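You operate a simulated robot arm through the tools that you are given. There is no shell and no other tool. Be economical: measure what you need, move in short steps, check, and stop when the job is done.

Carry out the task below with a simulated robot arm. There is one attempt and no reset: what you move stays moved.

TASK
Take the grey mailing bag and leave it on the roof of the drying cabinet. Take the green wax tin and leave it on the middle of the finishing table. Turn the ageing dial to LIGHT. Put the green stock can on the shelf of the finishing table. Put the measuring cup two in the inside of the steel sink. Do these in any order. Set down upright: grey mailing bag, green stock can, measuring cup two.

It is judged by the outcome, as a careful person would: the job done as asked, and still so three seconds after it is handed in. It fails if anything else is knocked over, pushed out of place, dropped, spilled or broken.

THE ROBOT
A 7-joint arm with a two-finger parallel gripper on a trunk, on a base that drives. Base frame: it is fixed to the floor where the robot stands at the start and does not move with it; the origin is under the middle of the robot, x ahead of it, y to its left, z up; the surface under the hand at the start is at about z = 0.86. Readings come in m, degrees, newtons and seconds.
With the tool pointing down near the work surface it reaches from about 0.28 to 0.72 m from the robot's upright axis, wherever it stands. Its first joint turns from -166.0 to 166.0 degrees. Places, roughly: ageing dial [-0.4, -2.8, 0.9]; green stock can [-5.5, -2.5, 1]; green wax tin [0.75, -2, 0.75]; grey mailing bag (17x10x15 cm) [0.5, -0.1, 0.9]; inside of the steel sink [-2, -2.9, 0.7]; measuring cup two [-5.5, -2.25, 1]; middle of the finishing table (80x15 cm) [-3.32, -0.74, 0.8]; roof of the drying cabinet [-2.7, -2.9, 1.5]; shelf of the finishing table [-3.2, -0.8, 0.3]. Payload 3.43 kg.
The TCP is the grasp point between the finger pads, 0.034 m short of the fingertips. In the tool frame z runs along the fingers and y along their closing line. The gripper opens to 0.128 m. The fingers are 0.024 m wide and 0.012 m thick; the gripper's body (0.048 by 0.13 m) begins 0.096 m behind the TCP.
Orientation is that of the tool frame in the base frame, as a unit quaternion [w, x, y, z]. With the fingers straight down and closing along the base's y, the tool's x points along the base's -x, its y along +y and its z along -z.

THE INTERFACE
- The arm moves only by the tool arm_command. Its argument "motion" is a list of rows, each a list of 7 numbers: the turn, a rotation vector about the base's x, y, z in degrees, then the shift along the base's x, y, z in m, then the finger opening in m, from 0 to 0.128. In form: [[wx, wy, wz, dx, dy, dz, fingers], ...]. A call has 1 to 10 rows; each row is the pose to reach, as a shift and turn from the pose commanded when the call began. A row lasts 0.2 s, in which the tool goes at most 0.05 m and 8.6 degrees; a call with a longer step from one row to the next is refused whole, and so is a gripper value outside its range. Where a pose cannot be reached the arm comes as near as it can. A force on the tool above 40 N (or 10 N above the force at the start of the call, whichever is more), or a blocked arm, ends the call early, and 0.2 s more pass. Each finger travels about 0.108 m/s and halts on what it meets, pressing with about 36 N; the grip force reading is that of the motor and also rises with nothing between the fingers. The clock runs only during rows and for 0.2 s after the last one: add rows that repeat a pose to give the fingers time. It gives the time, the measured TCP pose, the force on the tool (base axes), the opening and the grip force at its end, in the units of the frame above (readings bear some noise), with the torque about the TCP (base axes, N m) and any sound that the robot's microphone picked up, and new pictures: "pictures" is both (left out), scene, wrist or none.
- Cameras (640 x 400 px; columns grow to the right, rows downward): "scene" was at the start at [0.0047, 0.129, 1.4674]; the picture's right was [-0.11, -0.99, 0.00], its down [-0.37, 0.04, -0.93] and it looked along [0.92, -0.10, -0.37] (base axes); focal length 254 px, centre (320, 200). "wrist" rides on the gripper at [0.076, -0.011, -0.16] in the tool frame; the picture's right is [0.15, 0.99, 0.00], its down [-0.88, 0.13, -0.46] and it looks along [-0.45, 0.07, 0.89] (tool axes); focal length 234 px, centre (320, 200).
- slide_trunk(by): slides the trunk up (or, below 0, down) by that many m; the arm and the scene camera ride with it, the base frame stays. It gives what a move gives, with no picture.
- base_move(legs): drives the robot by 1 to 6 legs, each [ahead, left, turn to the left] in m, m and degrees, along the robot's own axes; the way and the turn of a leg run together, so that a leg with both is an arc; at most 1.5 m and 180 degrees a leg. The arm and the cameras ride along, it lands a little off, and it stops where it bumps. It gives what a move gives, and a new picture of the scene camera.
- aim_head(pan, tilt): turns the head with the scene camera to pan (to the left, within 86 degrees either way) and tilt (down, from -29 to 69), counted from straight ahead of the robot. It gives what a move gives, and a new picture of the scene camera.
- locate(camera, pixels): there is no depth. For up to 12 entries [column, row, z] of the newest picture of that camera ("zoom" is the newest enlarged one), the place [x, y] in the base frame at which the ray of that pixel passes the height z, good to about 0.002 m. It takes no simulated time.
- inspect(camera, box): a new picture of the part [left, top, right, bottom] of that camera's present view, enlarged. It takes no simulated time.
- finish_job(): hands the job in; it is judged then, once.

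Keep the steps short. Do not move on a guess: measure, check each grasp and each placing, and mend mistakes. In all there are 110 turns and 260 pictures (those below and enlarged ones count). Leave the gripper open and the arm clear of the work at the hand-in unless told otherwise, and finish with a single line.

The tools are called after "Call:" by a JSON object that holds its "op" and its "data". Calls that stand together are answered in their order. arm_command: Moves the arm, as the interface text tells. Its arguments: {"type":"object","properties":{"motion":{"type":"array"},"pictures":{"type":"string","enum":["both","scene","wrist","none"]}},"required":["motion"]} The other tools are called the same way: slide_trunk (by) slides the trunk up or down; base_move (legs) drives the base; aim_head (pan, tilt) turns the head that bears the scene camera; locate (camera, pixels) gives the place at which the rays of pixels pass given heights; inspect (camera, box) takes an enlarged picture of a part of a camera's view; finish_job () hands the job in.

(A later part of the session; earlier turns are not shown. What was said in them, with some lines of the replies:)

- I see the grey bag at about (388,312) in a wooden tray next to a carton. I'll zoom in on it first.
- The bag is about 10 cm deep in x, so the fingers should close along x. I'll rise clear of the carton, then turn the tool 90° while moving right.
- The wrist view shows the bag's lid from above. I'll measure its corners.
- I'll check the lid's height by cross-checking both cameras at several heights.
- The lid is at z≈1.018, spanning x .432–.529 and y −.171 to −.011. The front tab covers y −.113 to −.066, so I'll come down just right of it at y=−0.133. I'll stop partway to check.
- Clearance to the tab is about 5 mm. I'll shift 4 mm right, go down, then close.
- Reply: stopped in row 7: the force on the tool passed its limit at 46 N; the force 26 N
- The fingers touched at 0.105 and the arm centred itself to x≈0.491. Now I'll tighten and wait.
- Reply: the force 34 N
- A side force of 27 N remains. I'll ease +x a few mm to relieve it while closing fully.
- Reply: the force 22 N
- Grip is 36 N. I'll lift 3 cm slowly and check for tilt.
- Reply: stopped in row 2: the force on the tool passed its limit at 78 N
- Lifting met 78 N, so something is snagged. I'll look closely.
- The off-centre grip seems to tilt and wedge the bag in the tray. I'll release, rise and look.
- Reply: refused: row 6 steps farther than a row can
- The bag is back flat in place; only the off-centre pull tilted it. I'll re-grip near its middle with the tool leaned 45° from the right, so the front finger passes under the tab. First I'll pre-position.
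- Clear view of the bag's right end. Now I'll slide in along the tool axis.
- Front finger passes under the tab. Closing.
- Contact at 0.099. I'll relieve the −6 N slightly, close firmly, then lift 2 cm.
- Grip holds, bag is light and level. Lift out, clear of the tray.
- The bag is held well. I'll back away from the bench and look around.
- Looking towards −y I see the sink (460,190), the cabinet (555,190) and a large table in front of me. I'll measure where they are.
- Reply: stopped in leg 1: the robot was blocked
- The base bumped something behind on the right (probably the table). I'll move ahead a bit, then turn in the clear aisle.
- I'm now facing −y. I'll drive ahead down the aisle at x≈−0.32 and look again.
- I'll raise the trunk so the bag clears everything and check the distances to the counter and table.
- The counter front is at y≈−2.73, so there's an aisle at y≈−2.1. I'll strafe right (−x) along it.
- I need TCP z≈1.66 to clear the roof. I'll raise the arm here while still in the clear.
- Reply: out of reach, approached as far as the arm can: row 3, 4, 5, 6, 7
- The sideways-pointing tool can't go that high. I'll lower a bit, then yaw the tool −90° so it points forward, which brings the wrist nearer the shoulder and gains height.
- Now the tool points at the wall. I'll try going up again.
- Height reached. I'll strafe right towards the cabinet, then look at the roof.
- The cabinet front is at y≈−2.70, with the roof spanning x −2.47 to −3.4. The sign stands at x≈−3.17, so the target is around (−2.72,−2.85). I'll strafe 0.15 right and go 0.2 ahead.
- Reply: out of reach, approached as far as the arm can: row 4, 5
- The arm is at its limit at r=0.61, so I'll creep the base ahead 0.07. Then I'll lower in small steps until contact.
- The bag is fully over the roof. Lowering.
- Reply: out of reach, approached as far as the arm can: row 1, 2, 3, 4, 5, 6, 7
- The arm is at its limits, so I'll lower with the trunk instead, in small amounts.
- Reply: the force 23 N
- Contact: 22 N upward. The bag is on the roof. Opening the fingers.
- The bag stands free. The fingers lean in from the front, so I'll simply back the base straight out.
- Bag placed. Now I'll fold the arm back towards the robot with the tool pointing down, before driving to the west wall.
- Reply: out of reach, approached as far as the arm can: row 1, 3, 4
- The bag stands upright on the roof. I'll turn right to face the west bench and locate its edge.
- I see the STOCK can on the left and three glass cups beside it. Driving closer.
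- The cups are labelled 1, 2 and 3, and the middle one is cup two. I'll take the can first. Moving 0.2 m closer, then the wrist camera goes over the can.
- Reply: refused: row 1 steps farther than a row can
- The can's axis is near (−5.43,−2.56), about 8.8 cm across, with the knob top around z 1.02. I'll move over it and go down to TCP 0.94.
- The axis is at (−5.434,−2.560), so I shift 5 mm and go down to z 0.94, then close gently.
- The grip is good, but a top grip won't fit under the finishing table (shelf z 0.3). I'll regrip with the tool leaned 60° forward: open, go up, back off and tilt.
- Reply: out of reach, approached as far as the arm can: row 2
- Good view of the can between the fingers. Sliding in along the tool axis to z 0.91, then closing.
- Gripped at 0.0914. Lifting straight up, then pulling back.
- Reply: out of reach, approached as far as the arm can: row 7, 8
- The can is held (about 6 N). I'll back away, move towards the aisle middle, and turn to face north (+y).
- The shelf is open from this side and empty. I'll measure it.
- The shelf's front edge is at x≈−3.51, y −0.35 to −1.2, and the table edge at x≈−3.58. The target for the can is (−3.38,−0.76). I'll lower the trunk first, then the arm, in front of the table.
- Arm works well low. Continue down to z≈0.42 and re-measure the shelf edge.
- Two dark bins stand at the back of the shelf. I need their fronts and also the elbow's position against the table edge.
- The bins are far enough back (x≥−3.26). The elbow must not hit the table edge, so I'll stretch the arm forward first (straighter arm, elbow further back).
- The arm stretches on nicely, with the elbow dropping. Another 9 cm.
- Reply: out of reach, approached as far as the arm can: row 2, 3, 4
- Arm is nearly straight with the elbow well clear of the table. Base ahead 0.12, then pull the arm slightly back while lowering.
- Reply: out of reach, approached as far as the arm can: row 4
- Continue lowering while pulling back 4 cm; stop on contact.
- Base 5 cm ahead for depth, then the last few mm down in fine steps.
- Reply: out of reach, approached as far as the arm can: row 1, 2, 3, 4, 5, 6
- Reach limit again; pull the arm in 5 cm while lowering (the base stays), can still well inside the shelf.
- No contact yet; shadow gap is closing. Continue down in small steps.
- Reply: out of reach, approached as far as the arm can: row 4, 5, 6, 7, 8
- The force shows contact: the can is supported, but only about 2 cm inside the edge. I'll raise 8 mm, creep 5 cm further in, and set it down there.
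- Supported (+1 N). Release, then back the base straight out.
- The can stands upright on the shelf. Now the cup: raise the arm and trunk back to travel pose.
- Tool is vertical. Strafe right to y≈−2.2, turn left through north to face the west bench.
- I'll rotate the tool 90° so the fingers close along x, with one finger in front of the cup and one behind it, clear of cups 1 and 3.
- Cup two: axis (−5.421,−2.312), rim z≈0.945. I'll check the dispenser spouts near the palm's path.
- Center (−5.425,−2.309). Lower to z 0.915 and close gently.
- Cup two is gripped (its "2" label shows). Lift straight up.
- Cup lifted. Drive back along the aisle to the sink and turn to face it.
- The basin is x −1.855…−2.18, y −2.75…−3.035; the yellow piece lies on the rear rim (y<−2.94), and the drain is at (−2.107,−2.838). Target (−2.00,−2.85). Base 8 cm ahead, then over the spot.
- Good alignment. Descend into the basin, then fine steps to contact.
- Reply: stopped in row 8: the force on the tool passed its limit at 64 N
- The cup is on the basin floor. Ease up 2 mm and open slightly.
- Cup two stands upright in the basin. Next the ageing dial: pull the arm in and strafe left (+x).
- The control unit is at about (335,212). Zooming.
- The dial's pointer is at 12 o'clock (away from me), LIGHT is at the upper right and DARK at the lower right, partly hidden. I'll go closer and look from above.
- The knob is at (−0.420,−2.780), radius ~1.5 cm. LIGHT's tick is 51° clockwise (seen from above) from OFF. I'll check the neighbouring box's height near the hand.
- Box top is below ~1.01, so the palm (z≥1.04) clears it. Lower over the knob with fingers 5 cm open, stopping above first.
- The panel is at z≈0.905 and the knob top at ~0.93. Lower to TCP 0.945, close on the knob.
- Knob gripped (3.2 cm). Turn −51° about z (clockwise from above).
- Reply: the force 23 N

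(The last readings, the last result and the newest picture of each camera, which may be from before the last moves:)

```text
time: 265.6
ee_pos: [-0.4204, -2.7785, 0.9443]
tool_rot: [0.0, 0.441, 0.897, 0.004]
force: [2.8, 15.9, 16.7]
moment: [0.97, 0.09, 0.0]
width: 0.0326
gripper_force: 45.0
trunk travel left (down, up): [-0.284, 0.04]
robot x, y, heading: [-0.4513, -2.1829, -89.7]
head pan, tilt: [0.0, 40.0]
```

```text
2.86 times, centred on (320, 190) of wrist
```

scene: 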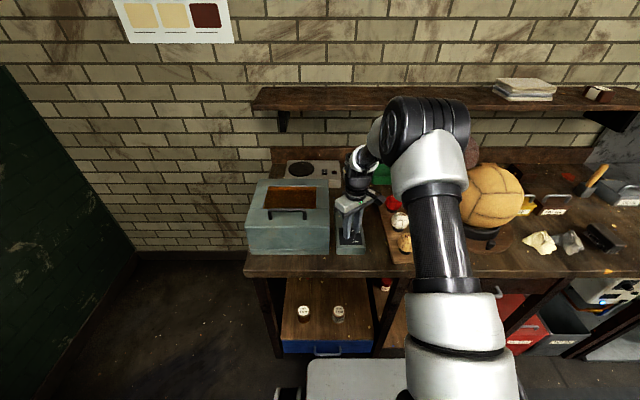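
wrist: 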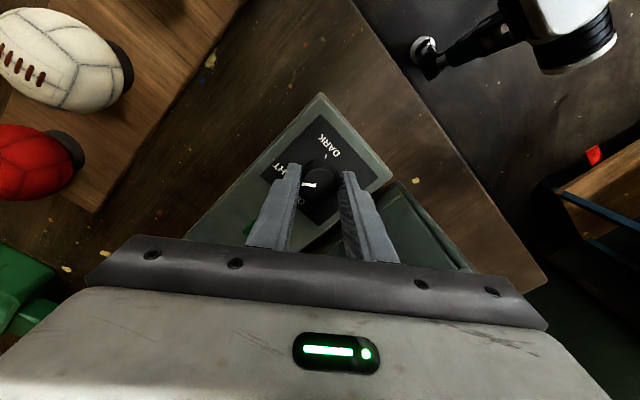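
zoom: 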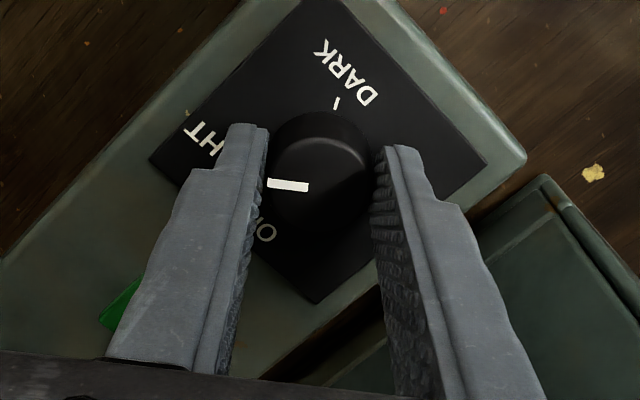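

The knob turned with the fingers. Open and rise to verify.

Call:
{"op": "arm_command", "data": {"motion": [[0, 0, 0, 0, 0, 0, 0.035], [0, 0, 0, 0, 0, 0, 0.05], [0, 0, 0, 0, 0, 0, 0.05], [0, 0, 0, 0, 0, 0.03, 0.05], [0, 0, 0, 0, 0, 0.08, 0.05], [0, 0, 0, 0, 0.02, 0.12, 0.05], [0, 0, 0, 0, 0.03, 0.15, 0.05]]}}

Call:
{"op": "inspect", "data": {"camera": "wrist", "box": [250, 70, 370, 190]}}

```text
time: 267.2
ee_pos: [-0.4221, -2.748, 1.092]
tool_rot: [0.0, 0.441, 0.898, 0.004]
force: [0.7, -0.5, 1.1]
moment: [0.03, -0.03, 0.02]
width: 0.05
gripper_force: 0.0
trunk travel left (down, up): [-0.284, 0.04]
robot x, y, heading: [-0.4531, -2.1855, -89.9]
head pan, tilt: [0.0, 40.0]
```

scene: 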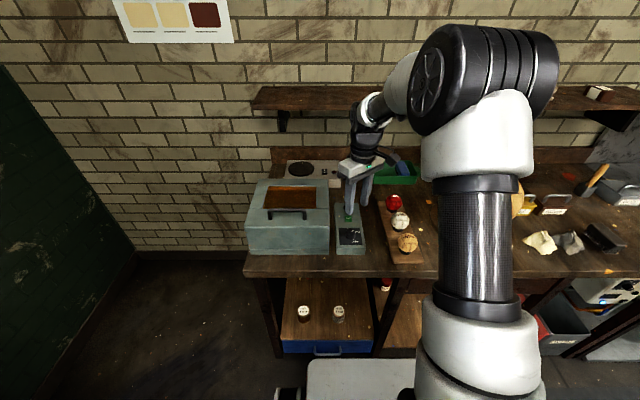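
wrist: 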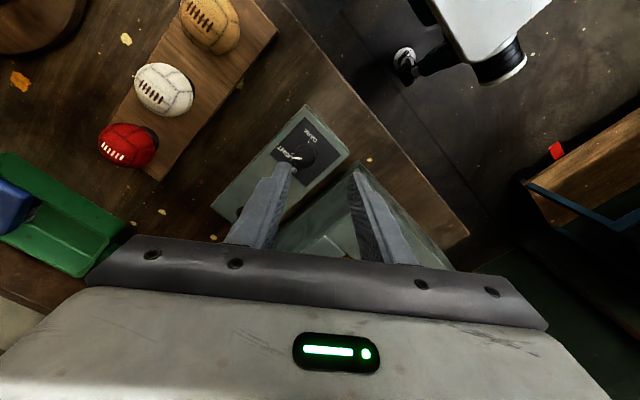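

```text
3.33 times, centred on (310, 130) of wrist
```

zoom: 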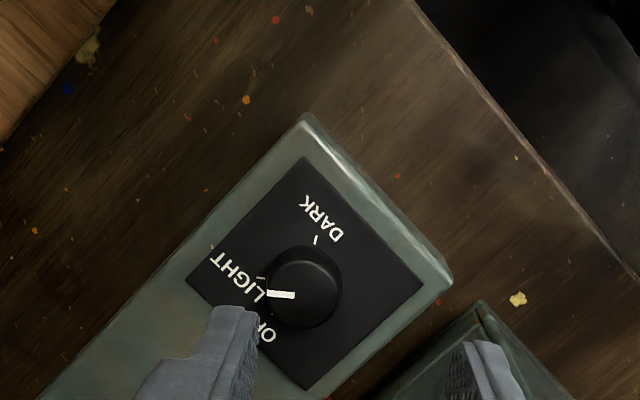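

Call:
{"op": "inspect", "data": {"camera": "wrist", "box": [280, 130, 340, 190]}}

```text
6.67 times, centred on (310, 160) of wrist
```

zoom: 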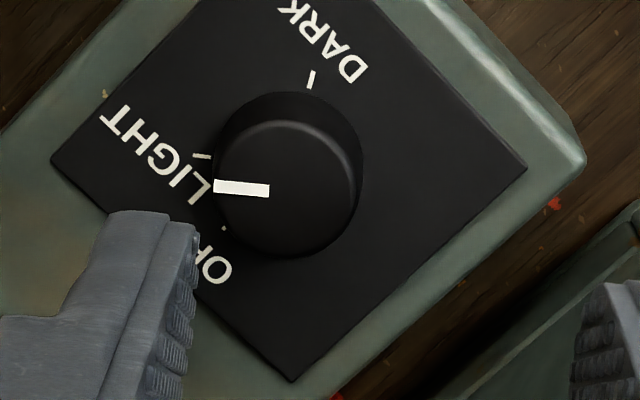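

Call:
{"op": "locate", "data": {"camera": "zoom", "pixels": [[203, 157, 0.905], [312, 80, 0.905], [224, 228, 0.905], [215, 187, 0.93], [269, 190, 0.93], [286, 188, 0.93], [52, 160, 0.905], [292, 381, 0.905], [526, 166, 0.905]]}}

```text
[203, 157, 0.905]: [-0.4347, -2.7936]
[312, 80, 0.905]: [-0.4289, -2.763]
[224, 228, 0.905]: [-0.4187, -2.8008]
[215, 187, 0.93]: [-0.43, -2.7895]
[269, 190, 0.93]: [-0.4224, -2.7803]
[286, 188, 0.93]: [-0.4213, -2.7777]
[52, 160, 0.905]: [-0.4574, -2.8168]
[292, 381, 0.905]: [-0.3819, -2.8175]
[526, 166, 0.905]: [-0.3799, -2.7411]
```

The pointer turned 52° and points at the LIGHT tick (~50°). The dial is done. I'll fold the arm back, unturn the tool, then face east for the wax tin.

Call:
{"op": "arm_command", "data": {"motion": [[0, 0, 6, 0, 0.02, 0.03, 0.1], [0, 0, 13, 0, 0.04, 0.06, 0.1], [0, 0, 20, 0, 0.06, 0.09, 0.1], [0, 0, 27, 0, 0.08, 0.12, 0.1], [0, 0, 34, 0, 0.1, 0.14, 0.1], [0, 0, 41, 0, 0.12, 0.14, 0.1], [0, 0, 47, 0, 0.13, 0.14, 0.1], [0, 0, 52, 0, 0.13, 0.14, 0.1]], "pictures": "none"}}

Call:
{"op": "base_move", "data": {"legs": [[-0.15, 0, 0], [0, 0, 90]]}}

Call:
{"op": "aim_head", "data": {"pan": 10, "tilt": 35}}

```text
time: 269.0
ee_pos: [-0.4221, -2.6224, 1.234]
tool_rot: [-0.001, 0.002, 1.0, 0.004]
force: [-0.8, 0.4, -0.4]
moment: [0.04, 0.0, 0.0]
width: 0.0999
gripper_force: 0.1
trunk travel left (down, up): [-0.284, 0.04]
robot x, y, heading: [-0.4576, -2.1824, -90.0]
head pan, tilt: [0.0, 40.0]
```

```text
time: 274.3
ee_pos: [-0.0153, -2.0089, 1.2328]
tool_rot: [-0.003, -0.701, 0.714, 0.002]
force: [-0.8, 0.2, 0.5]
moment: [0.0, 0.02, 0.02]
width: 0.0998
gripper_force: 0.1
trunk travel left (down, up): [-0.284, 0.04]
robot x, y, heading: [-0.4521, -2.0365, -0.9]
head pan, tilt: [0.0, 40.0]
```

scene: 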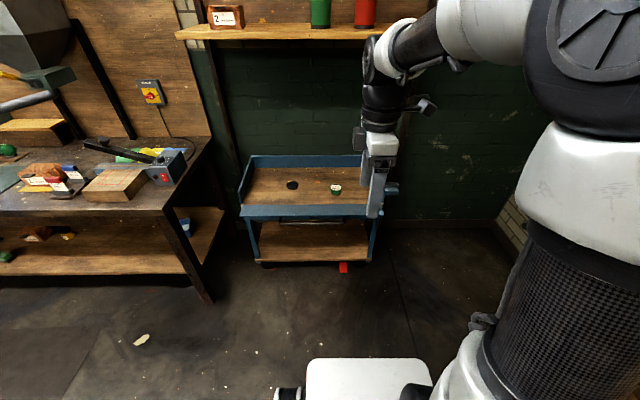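

```text
time: 275.0
ee_pos: [-0.015, -2.0097, 1.2326]
tool_rot: [-0.003, -0.7, 0.714, 0.003]
force: [0.0, -0.5, -0.2]
moment: [-0.02, -0.03, 0.0]
width: 0.1002
gripper_force: 0.2
trunk travel left (down, up): [-0.284, 0.04]
robot x, y, heading: [-0.4506, -2.0325, -0.8]
head pan, tilt: [10.0, 35.0]
```

scene: 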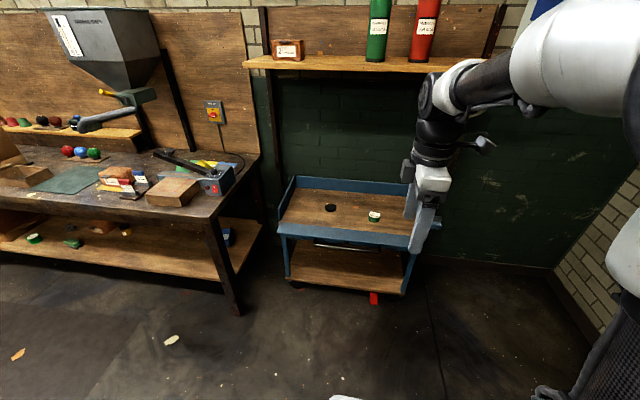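

Call:
{"op": "locate", "data": {"camera": "scene", "pixels": [[374, 218, 0.75], [374, 212, 0.78], [280, 235, 0.8], [415, 250, 0.8], [331, 208, 0.75], [300, 290, 0.0], [372, 300, 0.0], [375, 298, 0.05]]}}

Call:
{"op": "inspect", "data": {"camera": "scene", "box": [265, 160, 445, 310]}}

```text
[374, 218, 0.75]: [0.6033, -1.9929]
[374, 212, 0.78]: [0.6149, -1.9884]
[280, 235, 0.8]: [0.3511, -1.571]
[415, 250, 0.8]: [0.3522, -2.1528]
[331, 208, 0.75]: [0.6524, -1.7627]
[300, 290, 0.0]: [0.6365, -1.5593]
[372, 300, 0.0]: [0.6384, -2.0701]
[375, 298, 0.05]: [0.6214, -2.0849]
```

```text
2.67 times, centred on (355, 235) of scene
```

zoom: 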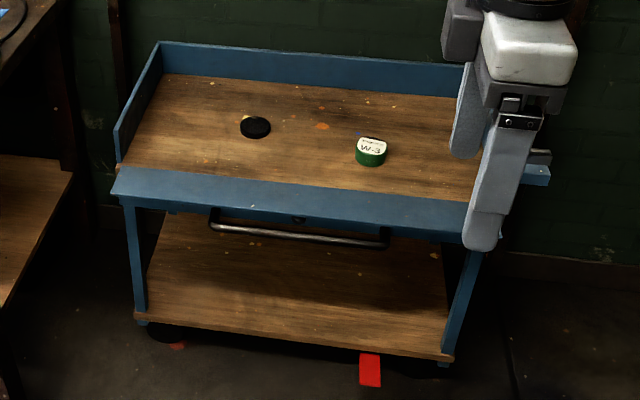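

The tin "W-3" sits on a wheeled cart; I must not bump it. Drive 0.4 ahead and look with the wrist camera.

Call:
{"op": "base_move", "data": {"legs": [[0.4, 0, 0.8]]}}

Call:
{"op": "arm_command", "data": {"motion": [[0, 0, 0, 0.045, 0, 0, 0.1], [0, 0, 0, 0.09, 0, 0, 0.1], [0, 0, 0, 0.13, 0.0, -0.02, 0.1], [0, 0, 0, 0.15, 0.0, -0.06, 0.1], [0, 0, 0, 0.15, 0.0, -0.1, 0.1]]}}

```text
time: 277.5
ee_pos: [0.3784, -2.0057, 1.2332]
tool_rot: [-0.003, -0.706, 0.709, 0.002]
force: [0.5, 0.2, 0.0]
moment: [0.01, 0.0, -0.02]
width: 0.1
gripper_force: 0.1
trunk travel left (down, up): [-0.284, 0.04]
robot x, y, heading: [-0.0588, -2.0398, 0.2]
head pan, tilt: [10.0, 35.0]
```

scene: 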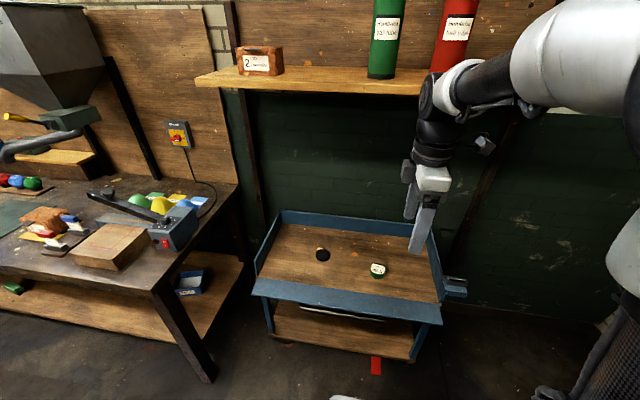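

```text
time: 278.7
ee_pos: [0.5282, -2.0036, 1.1341]
tool_rot: [-0.004, -0.706, 0.708, 0.001]
force: [-0.4, -0.1, 0.1]
moment: [-0.02, -0.03, -0.01]
width: 0.1
gripper_force: 0.1
trunk travel left (down, up): [-0.284, 0.04]
robot x, y, heading: [-0.0617, -2.0345, -0.1]
head pan, tilt: [10.0, 35.0]
```

scene: 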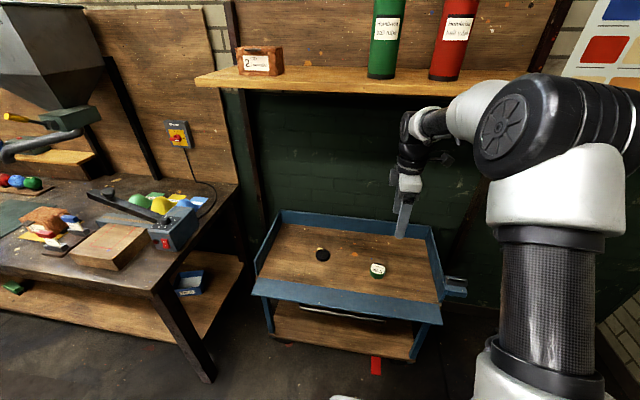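
wrist: 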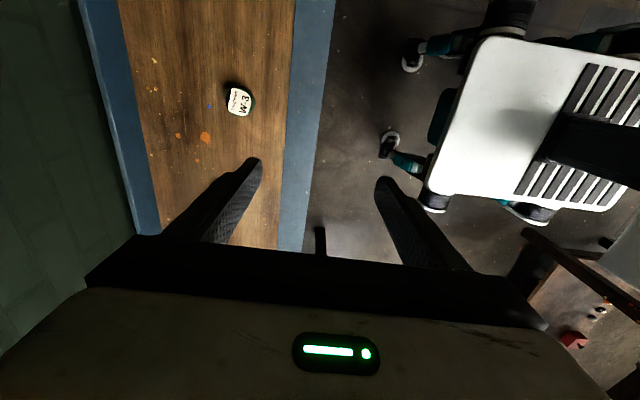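

Call:
{"op": "locate", "data": {"camera": "wrist", "pixels": [[239, 100, 0.75], [239, 100, 0.7], [239, 100, 0.65], [292, 150, 0.75], [315, 150, 0.75]]}}

Call:
{"op": "locate", "data": {"camera": "scene", "pixels": [[377, 267, 0.75], [377, 267, 0.7], [377, 267, 0.65], [340, 288, 0.75], [340, 298, 0.75]]}}

Call:
{"op": "inspect", "data": {"camera": "scene", "box": [340, 240, 420, 300]}}

```text
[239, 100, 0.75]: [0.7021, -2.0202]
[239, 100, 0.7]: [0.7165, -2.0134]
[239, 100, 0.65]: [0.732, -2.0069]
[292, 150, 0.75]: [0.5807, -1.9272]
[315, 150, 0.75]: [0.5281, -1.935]
```

```text
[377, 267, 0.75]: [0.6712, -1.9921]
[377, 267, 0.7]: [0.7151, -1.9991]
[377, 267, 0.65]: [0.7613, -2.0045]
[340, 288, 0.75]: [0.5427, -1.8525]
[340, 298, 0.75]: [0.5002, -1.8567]
```

```text
6.67 times, centred on (380, 270) of scene
5 turns are left
```

zoom: 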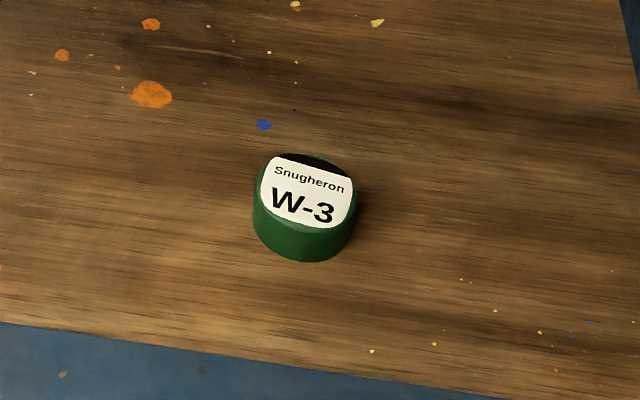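

Only five turns are left, so I'll batch safely. The tin's top is at about (0.719,−2.008,0.69), ~7 cm across. I'll move the base 0.14 ahead and the trunk 0.1 down, then descend, close, lift and check.

Call:
{"op": "base_move", "data": {"legs": [[0.14, 0, 0]]}}

Call:
{"op": "slide_trunk", "data": {"by": -0.1}}

Call:
{"op": "arm_command", "data": {"motion": [[0, 0, 0, 0.03, -0.004, -0.03, 0.128], [0, 0, 0, 0.051, -0.0045, -0.07, 0.128], [0, 0, 0, 0.051, -0.0045, -0.11, 0.128], [0, 0, 0, 0.051, -0.0045, -0.15, 0.128], [0, 0, 0, 0.051, -0.0045, -0.19, 0.128], [0, 0, 0, 0.051, -0.0045, -0.23, 0.128], [0, 0, 0, 0.051, -0.0045, -0.27, 0.128], [0, 0, 0, 0.051, -0.0045, -0.3, 0.128], [0, 0, 0, 0.051, -0.0045, -0.318, 0.128], [0, 0, 0, 0.051, -0.0045, -0.332, 0.128]], "pictures": "both"}}

Call:
{"op": "arm_command", "data": {"motion": [[0, 0, 0, 0, 0, 0, 0.11], [0, 0, 0, 0, 0, 0, 0.09], [0, 0, 0, 0, 0, 0, 0.075], [0, 0, 0, 0, 0, 0, 0.06], [0, 0, 0, 0, 0, 0, 0.045], [0, 0, 0, 0, 0, 0, 0.03], [0, 0, 0, 0, 0, 0, 0.03]], "pictures": "wrist"}}

Call:
{"op": "arm_command", "data": {"motion": [[0, 0, 0, 0, 0, 0.02, 0.03], [0, 0, 0, 0, 0, 0.06, 0.03], [0, 0, 0, 0, 0, 0.1, 0.03], [0, 0, 0, 0, 0, 0.15, 0.03], [0, 0, 0, 0, 0, 0.2, 0.03], [0, 0, 0, 0, 0, 0.25, 0.03], [0, 0, 0, 0, 0, 0.3, 0.03]], "pictures": "both"}}

```text
time: 280.0
ee_pos: [0.6637, -2.0048, 1.1341]
tool_rot: [-0.004, -0.705, 0.709, 0.002]
force: [-0.2, 0.0, -0.3]
moment: [0.01, 0.01, -0.01]
width: 0.1001
gripper_force: 0.0
trunk travel left (down, up): [-0.284, 0.04]
robot x, y, heading: [0.078, -2.0395, 0.1]
head pan, tilt: [10.0, 35.0]
```

scene: 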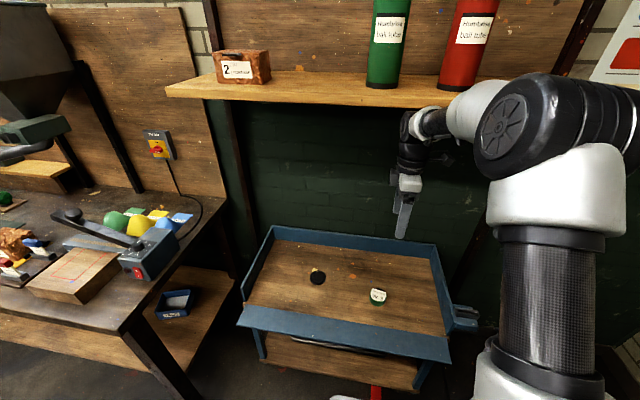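

```text
time: 281.3
ee_pos: [0.6621, -2.0055, 1.0336]
tool_rot: [-0.002, -0.705, 0.709, 0.002]
force: [-0.9, -0.1, 0.2]
moment: [0.01, -0.05, 0.0]
width: 0.0999
gripper_force: 0.0
trunk travel left (down, up): [-0.184, 0.14]
robot x, y, heading: [0.0753, -2.0336, 0.1]
head pan, tilt: [10.0, 35.0]
```

```text
time: 283.5
ee_pos: [0.7135, -2.0078, 0.7031]
tool_rot: [-0.003, -0.705, 0.709, 0.002]
force: [-0.5, 0.5, -0.7]
moment: [0.01, 0.02, -0.01]
width: 0.1279
gripper_force: 0.1
trunk travel left (down, up): [-0.184, 0.14]
robot x, y, heading: [0.0778, -2.0342, 0.1]
head pan, tilt: [10.0, 35.0]
```

scene: 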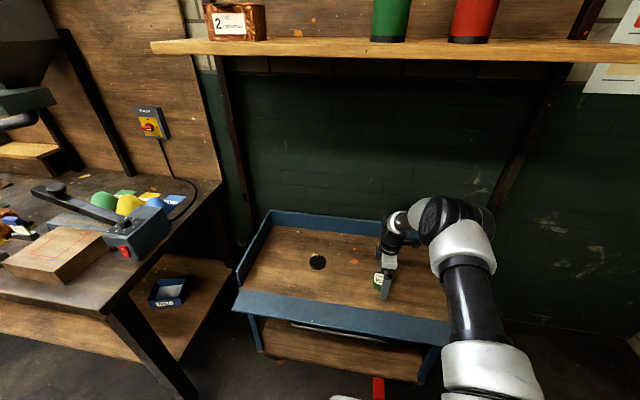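
wrist: 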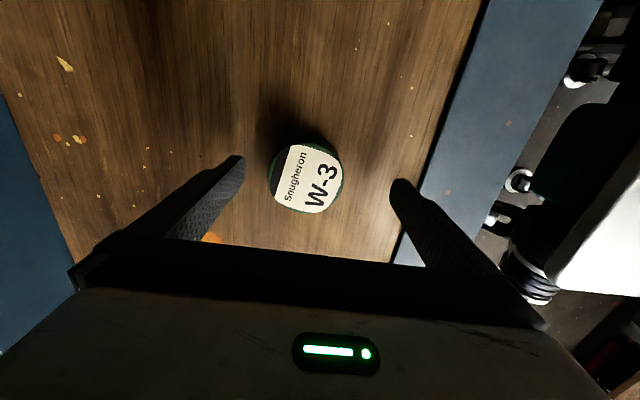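

```text
time: 285.1
ee_pos: [0.7147, -2.0081, 0.7047]
tool_rot: [-0.003, -0.705, 0.709, 0.001]
force: [2.1, 0.0, 2.6]
moment: [0.02, -0.01, -0.04]
width: 0.0635
gripper_force: 36.3
trunk travel left (down, up): [-0.184, 0.14]
robot x, y, heading: [0.0727, -2.0392, -0.1]
head pan, tilt: [10.0, 35.0]
```

wrist: 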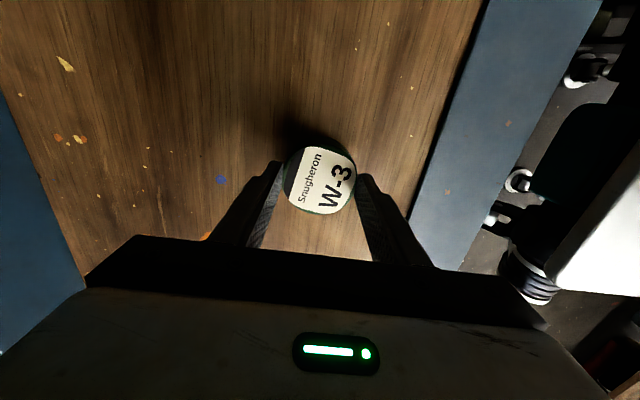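

```text
time: 286.7
ee_pos: [0.7119, -2.0098, 1.0021]
tool_rot: [-0.004, -0.706, 0.709, 0.002]
force: [0.0, 0.1, -1.0]
moment: [0.01, 0.01, 0.01]
width: 0.0633
gripper_force: 36.2
trunk travel left (down, up): [-0.184, 0.14]
robot x, y, heading: [0.0747, -2.0339, 0.0]
head pan, tilt: [10.0, 35.0]
4 turns are left
```

scene: 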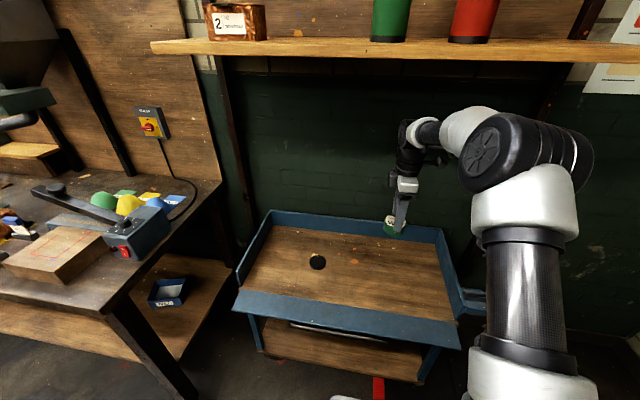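
wrist: 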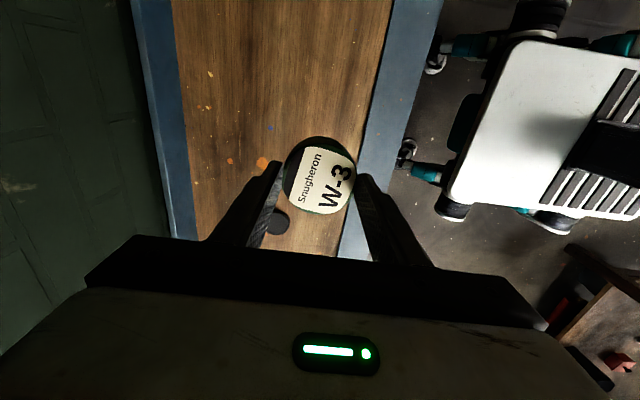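

The tin is firmly held (6.3 cm). Now I'll batch the drive: back along the aisle, strafe to the finishing table, turn the tool so the fingers close along y, go ahead over the free strip, and take pictures with a grid of measurements.

Call:
{"op": "base_move", "data": {"legs": [[-1.5, 0, 0], [-1.5, 0, 0], [-1.5, 0, 0], [0, 1.175, 0]]}}

Call:
{"op": "arm_command", "data": {"motion": [[0, 0, -8.5, 0, 0, 0.01, 0.03], [0, 0, -17, 0, 0, 0.02, 0.03], [0, 0, -25.5, 0, 0, 0.03, 0.03], [0, 0, -34, 0, 0, 0.03, 0.03], [0, 0, -42.5, 0, 0, 0.03, 0.03], [0, 0, -51, 0, 0, 0.03, 0.03], [0, 0, -59.5, 0, 0, 0.03, 0.03], [0, 0, -68, 0, 0, 0.03, 0.03], [0, 0, -76.5, 0, 0, 0.03, 0.03], [0, 0, -85, 0, 0, 0.03, 0.03]], "pictures": "none"}}

Call:
{"op": "base_move", "data": {"legs": [[0.33, 0, 0]]}}

Call:
{"op": "aim_head", "data": {"pan": 0, "tilt": 40}}

Call:
{"op": "arm_command", "data": {"motion": [[0, 0, -5, 0, 0, 0, 0.03], [0, 0, -5, 0, 0, 0, 0.03]], "pictures": "both"}}

Call:
{"op": "locate", "data": {"camera": "scene", "pixels": [[250, 130, 0.8], [320, 130, 0.8], [390, 130, 0.8], [250, 165, 0.8], [320, 165, 0.8], [390, 165, 0.8], [250, 200, 0.8], [320, 200, 0.8], [390, 200, 0.8], [250, 240, 0.8], [320, 240, 0.8], [390, 240, 0.8]]}}

Call:
{"op": "locate", "data": {"camera": "wrist", "pixels": [[200, 60, 0.8], [320, 60, 0.8], [440, 60, 0.8], [200, 120, 0.8], [320, 120, 0.8], [440, 120, 0.8], [200, 170, 0.8], [320, 170, 0.8], [440, 170, 0.8], [200, 220, 0.8], [320, 220, 0.8], [440, 220, 0.8]]}}

```text
time: 319.2
ee_pos: [-3.7612, -0.9416, 1.0015]
tool_rot: [-0.004, -0.698, 0.716, 0.001]
force: [-0.4, -0.9, -2.1]
moment: [0.03, -0.01, 0.01]
width: 0.063
gripper_force: 35.8
trunk travel left (down, up): [-0.184, 0.14]
robot x, y, heading: [-4.4006, -0.9539, -1.4]
head pan, tilt: [10.0, 35.0]
```

scene: 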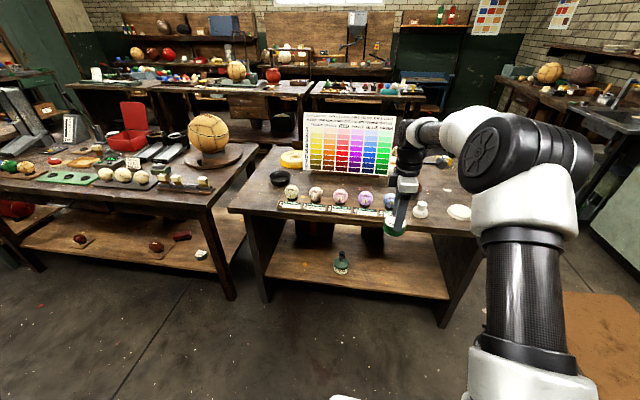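

```text
time: 321.4
ee_pos: [-3.7624, -0.9404, 1.031]
tool_rot: [-0.002, -0.029, 1.0, 0.004]
force: [-0.2, -0.5, -1.6]
moment: [0.01, 0.01, -0.02]
width: 0.0626
gripper_force: 36.2
trunk travel left (down, up): [-0.184, 0.14]
robot x, y, heading: [-4.3943, -0.9517, -1.1]
head pan, tilt: [10.0, 35.0]
```

```text
time: 323.6
ee_pos: [-3.4337, -0.9507, 1.0306]
tool_rot: [-0.002, -0.028, 1.0, 0.003]
force: [-0.2, -0.2, -1.8]
moment: [-0.01, 0.02, -0.02]
width: 0.063
gripper_force: 36.2
trunk travel left (down, up): [-0.184, 0.14]
robot x, y, heading: [-4.0711, -0.9644, -1.4]
head pan, tilt: [10.0, 35.0]
```

scene: 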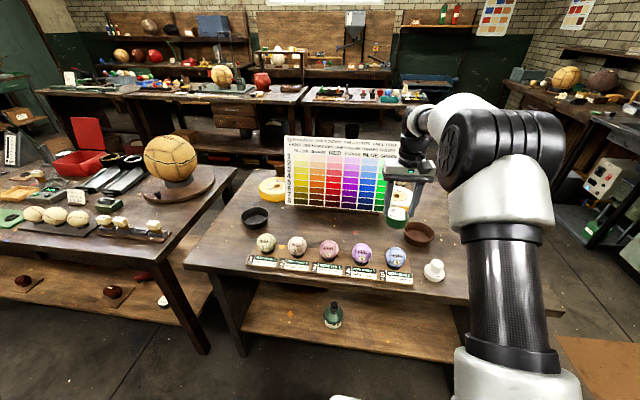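

```text
time: 324.3
ee_pos: [-3.4341, -0.9504, 1.031]
tool_rot: [-0.001, -0.028, 1.0, 0.004]
force: [0.7, -0.2, -0.8]
moment: [0.0, 0.02, 0.0]
width: 0.0627
gripper_force: 35.8
trunk travel left (down, up): [-0.184, 0.14]
robot x, y, heading: [-4.0735, -0.9612, -1.4]
head pan, tilt: [0.0, 40.0]
```

scene: 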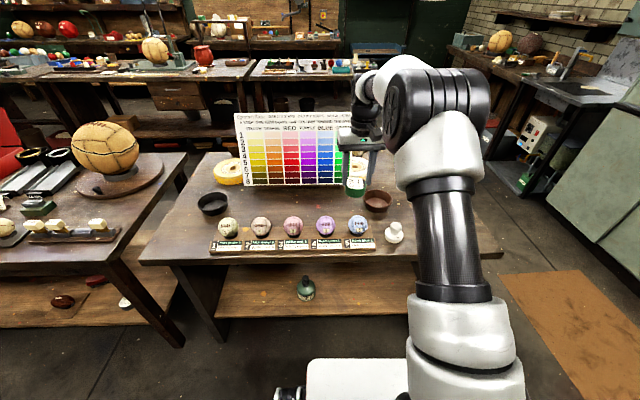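

```text
time: 324.9
ee_pos: [-3.4335, -0.9506, 1.0314]
tool_rot: [-0.002, 0.015, 1.0, 0.004]
force: [0.3, 0.5, -1.5]
moment: [0.01, -0.02, 0.01]
width: 0.0627
gripper_force: 36.5
trunk travel left (down, up): [-0.184, 0.14]
robot x, y, heading: [-4.0719, -0.9603, -1.7]
head pan, tilt: [0.0, 40.0]
```

scene: 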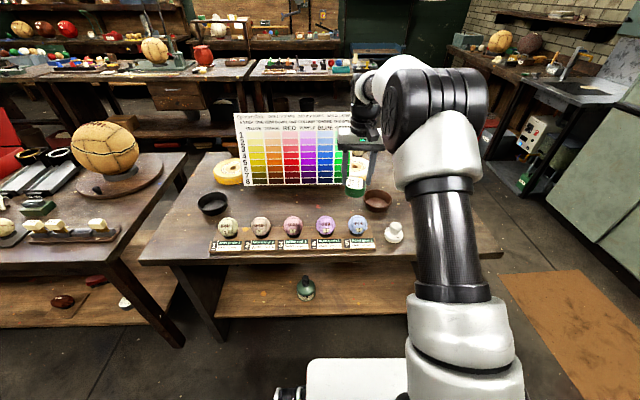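
wrist: 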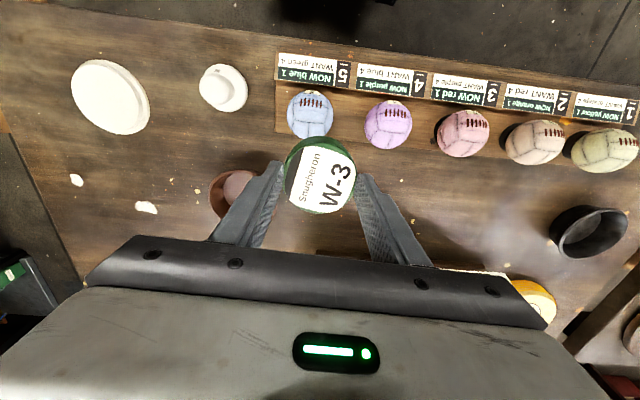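

```text
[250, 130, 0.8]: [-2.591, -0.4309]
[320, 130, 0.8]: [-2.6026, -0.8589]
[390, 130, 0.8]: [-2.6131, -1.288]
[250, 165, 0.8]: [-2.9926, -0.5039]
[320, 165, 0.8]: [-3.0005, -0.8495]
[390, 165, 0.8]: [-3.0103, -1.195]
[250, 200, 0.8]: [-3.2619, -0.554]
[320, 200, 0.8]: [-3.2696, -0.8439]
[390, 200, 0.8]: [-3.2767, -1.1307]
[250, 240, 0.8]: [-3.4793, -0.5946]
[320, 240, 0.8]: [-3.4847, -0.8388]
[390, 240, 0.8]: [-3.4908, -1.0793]
```

```text
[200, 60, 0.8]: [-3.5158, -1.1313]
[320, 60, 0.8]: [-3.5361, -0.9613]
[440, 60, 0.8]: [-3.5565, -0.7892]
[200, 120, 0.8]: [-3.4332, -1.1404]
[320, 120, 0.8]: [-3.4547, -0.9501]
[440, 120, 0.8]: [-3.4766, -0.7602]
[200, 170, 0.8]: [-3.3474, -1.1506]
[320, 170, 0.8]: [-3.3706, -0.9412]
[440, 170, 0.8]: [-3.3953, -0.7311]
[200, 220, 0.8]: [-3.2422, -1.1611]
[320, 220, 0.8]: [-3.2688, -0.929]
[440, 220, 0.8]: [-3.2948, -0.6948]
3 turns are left
```

The free strip between the ball rack (x<−3.42) and the chart (x>−3.16), and between the bowls, is clear. Target for the tin is (−3.31,−0.82). I'll batch the base shift, a lowering that stops on contact, release, rise, back-off and check.

Call:
{"op": "base_move", "data": {"legs": [[0.12, 0.134, 0]]}}

Call:
{"op": "arm_command", "data": {"motion": [[0, 0, 0, 0, 0, -0.04, 0.03], [0, 0, 0, 0, 0, -0.08, 0.03], [0, 0, 0, 0, 0, -0.12, 0.03], [0, 0, 0, 0, 0, -0.15, 0.03], [0, 0, 0, 0, 0, -0.168, 0.03], [0, 0, 0, 0, 0, -0.168, 0.03]], "pictures": "wrist"}}

Call:
{"op": "arm_command", "data": {"motion": [[0, 0, 0, 0, 0, -0.006, 0.03], [0, 0, 0, 0, 0, -0.012, 0.03], [0, 0, 0, 0, 0, -0.018, 0.03], [0, 0, 0, 0, 0, -0.024, 0.03], [0, 0, 0, 0, 0, -0.03, 0.03], [0, 0, 0, 0, 0, -0.036, 0.03], [0, 0, 0, 0, 0, -0.043, 0.03], [0, 0, 0, 0, 0, -0.05, 0.03], [0, 0, 0, 0, 0, -0.057, 0.03], [0, 0, 0, 0, 0, -0.064, 0.03]], "pictures": "wrist"}}

Call:
{"op": "arm_command", "data": {"motion": [[0, 0, 0, 0, 0, 0, 0.06], [0, 0, 0, 0, 0, 0, 0.08], [0, 0, 0, 0, 0, 0, 0.1], [0, 0, 0, 0, 0, 0, 0.1], [0, 0, 0, 0, 0, 0.03, 0.1], [0, 0, 0, 0, 0, 0.08, 0.1], [0, 0, 0, 0, 0, 0.13, 0.1], [0, 0, 0, 0, 0, 0.18, 0.1], [0, 0, 0, 0, 0, 0.23, 0.1]], "pictures": "both"}}

Call:
{"op": "base_move", "data": {"legs": [[-0.45, 0, 0]]}}

Call:
{"op": "inspect", "data": {"camera": "scene", "box": [200, 100, 440, 260]}}

```text
time: 326.8
ee_pos: [-3.3134, -0.8206, 1.0307]
tool_rot: [-0.002, 0.016, 1.0, 0.003]
force: [-0.3, -0.6, -2.7]
moment: [0.0, -0.01, 0.02]
width: 0.0626
gripper_force: 36.4
trunk travel left (down, up): [-0.184, 0.14]
robot x, y, heading: [-3.9537, -0.8314, -1.5]
head pan, tilt: [0.0, 40.0]
```

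scene: 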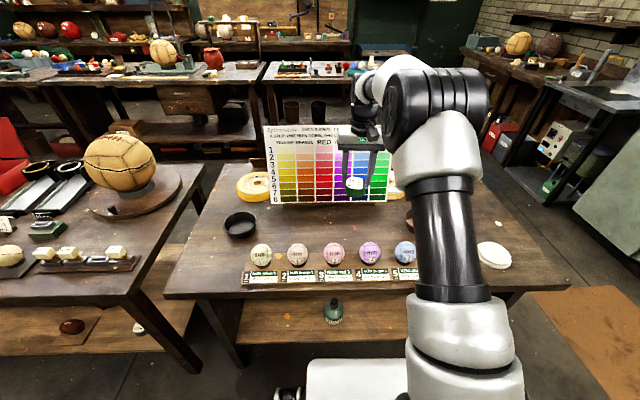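

```text
time: 328.2
ee_pos: [-3.3142, -0.8216, 0.8657]
tool_rot: [0.0, 0.016, 1.0, 0.004]
force: [-0.6, -0.2, 8.7]
moment: [-0.15, 0.24, -0.04]
width: 0.0626
gripper_force: 35.4
trunk travel left (down, up): [-0.184, 0.14]
robot x, y, heading: [-3.9497, -0.829, -1.3]
head pan, tilt: [0.0, 40.0]
```

wrist: 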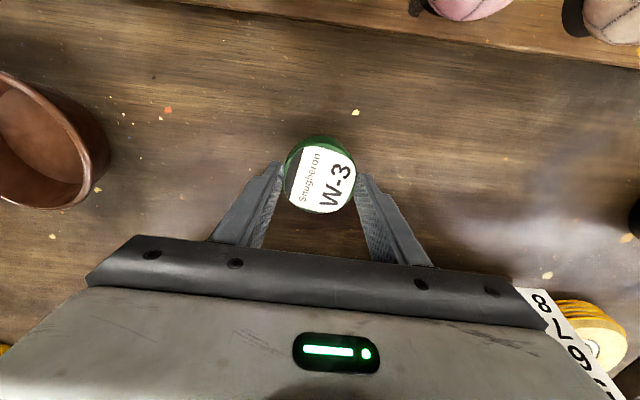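

```text
time: 328.7
ee_pos: [-3.3125, -0.8196, 0.8656]
tool_rot: [0.003, 0.016, 1.0, 0.003]
force: [-3.3, 0.3, 16.6]
moment: [-0.05, 0.41, 0.0]
width: 0.0629
gripper_force: 36.3
trunk travel left (down, up): [-0.184, 0.14]
robot x, y, heading: [-3.9511, -0.8344, -1.4]
head pan, tilt: [0.0, 40.0]
stopped in row 2: the force on the tool passed its limit at 46 N (the readings are from after the stop); the commanded pose is now the measured one
```

wrist: 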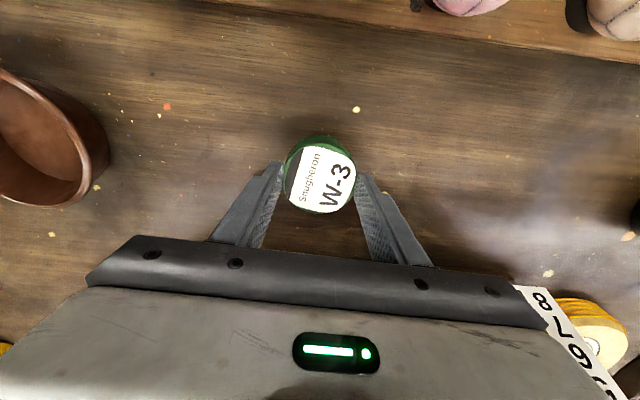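

```text
time: 330.7
ee_pos: [-3.3141, -0.818, 1.0925]
tool_rot: [0.001, 0.015, 1.0, 0.004]
force: [0.5, -0.1, -0.2]
moment: [-0.01, 0.01, 0.0]
width: 0.0999
gripper_force: 0.2
trunk travel left (down, up): [-0.184, 0.14]
robot x, y, heading: [-3.9516, -0.8281, -1.5]
head pan, tilt: [0.0, 40.0]
```

scene: 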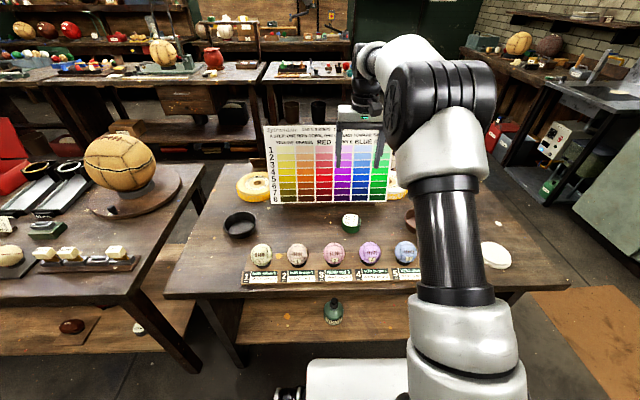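
wrist: 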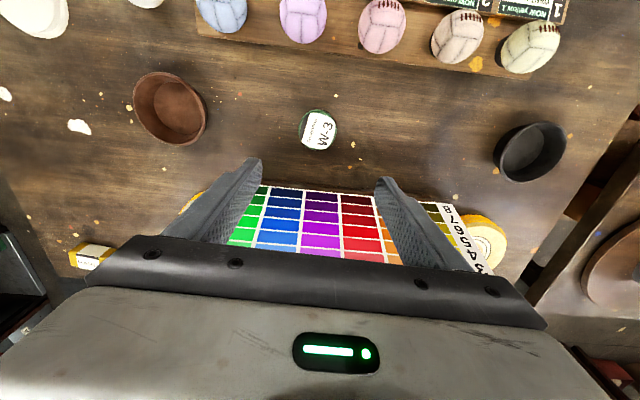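

```text
time: 333.4
ee_pos: [-3.7617, -0.8037, 1.0929]
tool_rot: [0.001, 0.012, 1.0, 0.004]
force: [0.6, -0.1, 0.5]
moment: [0.02, 0.0, 0.01]
width: 0.0997
gripper_force: 0.0
trunk travel left (down, up): [-0.184, 0.14]
robot x, y, heading: [-4.3995, -0.8212, -1.0]
head pan, tilt: [0.0, 40.0]
```

scene: 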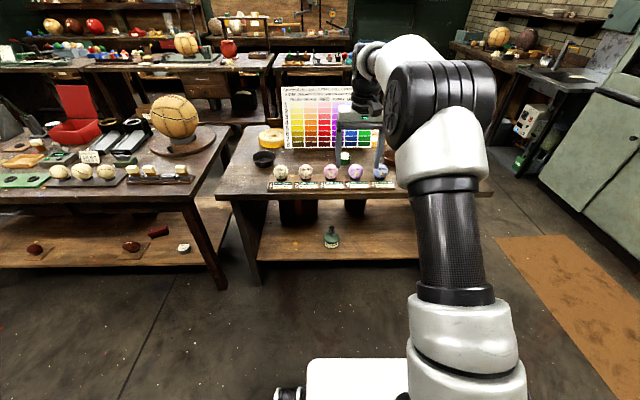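

```text
2.50 times, centred on (320, 180) of scene
2 turns are left
```

zoom: 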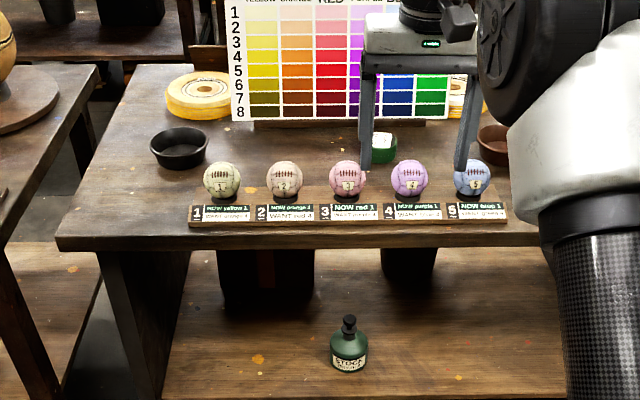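

The tin stands upright in the middle of the finishing table. The can is upright on the shelf, nothing around them is disturbed, the gripper is open and the arm is clear. Handing in.

Call:
{"op": "finish_job", "data": {}}

```text
The job is handed in.
```

All five tasks are done: bag upright on the cabinet roof, tin mid-table, dial at LIGHT, can upright on the shelf, and cup two upright in the sink; nothing else was seen knocked over, though the base bumped something early on, probably the table.
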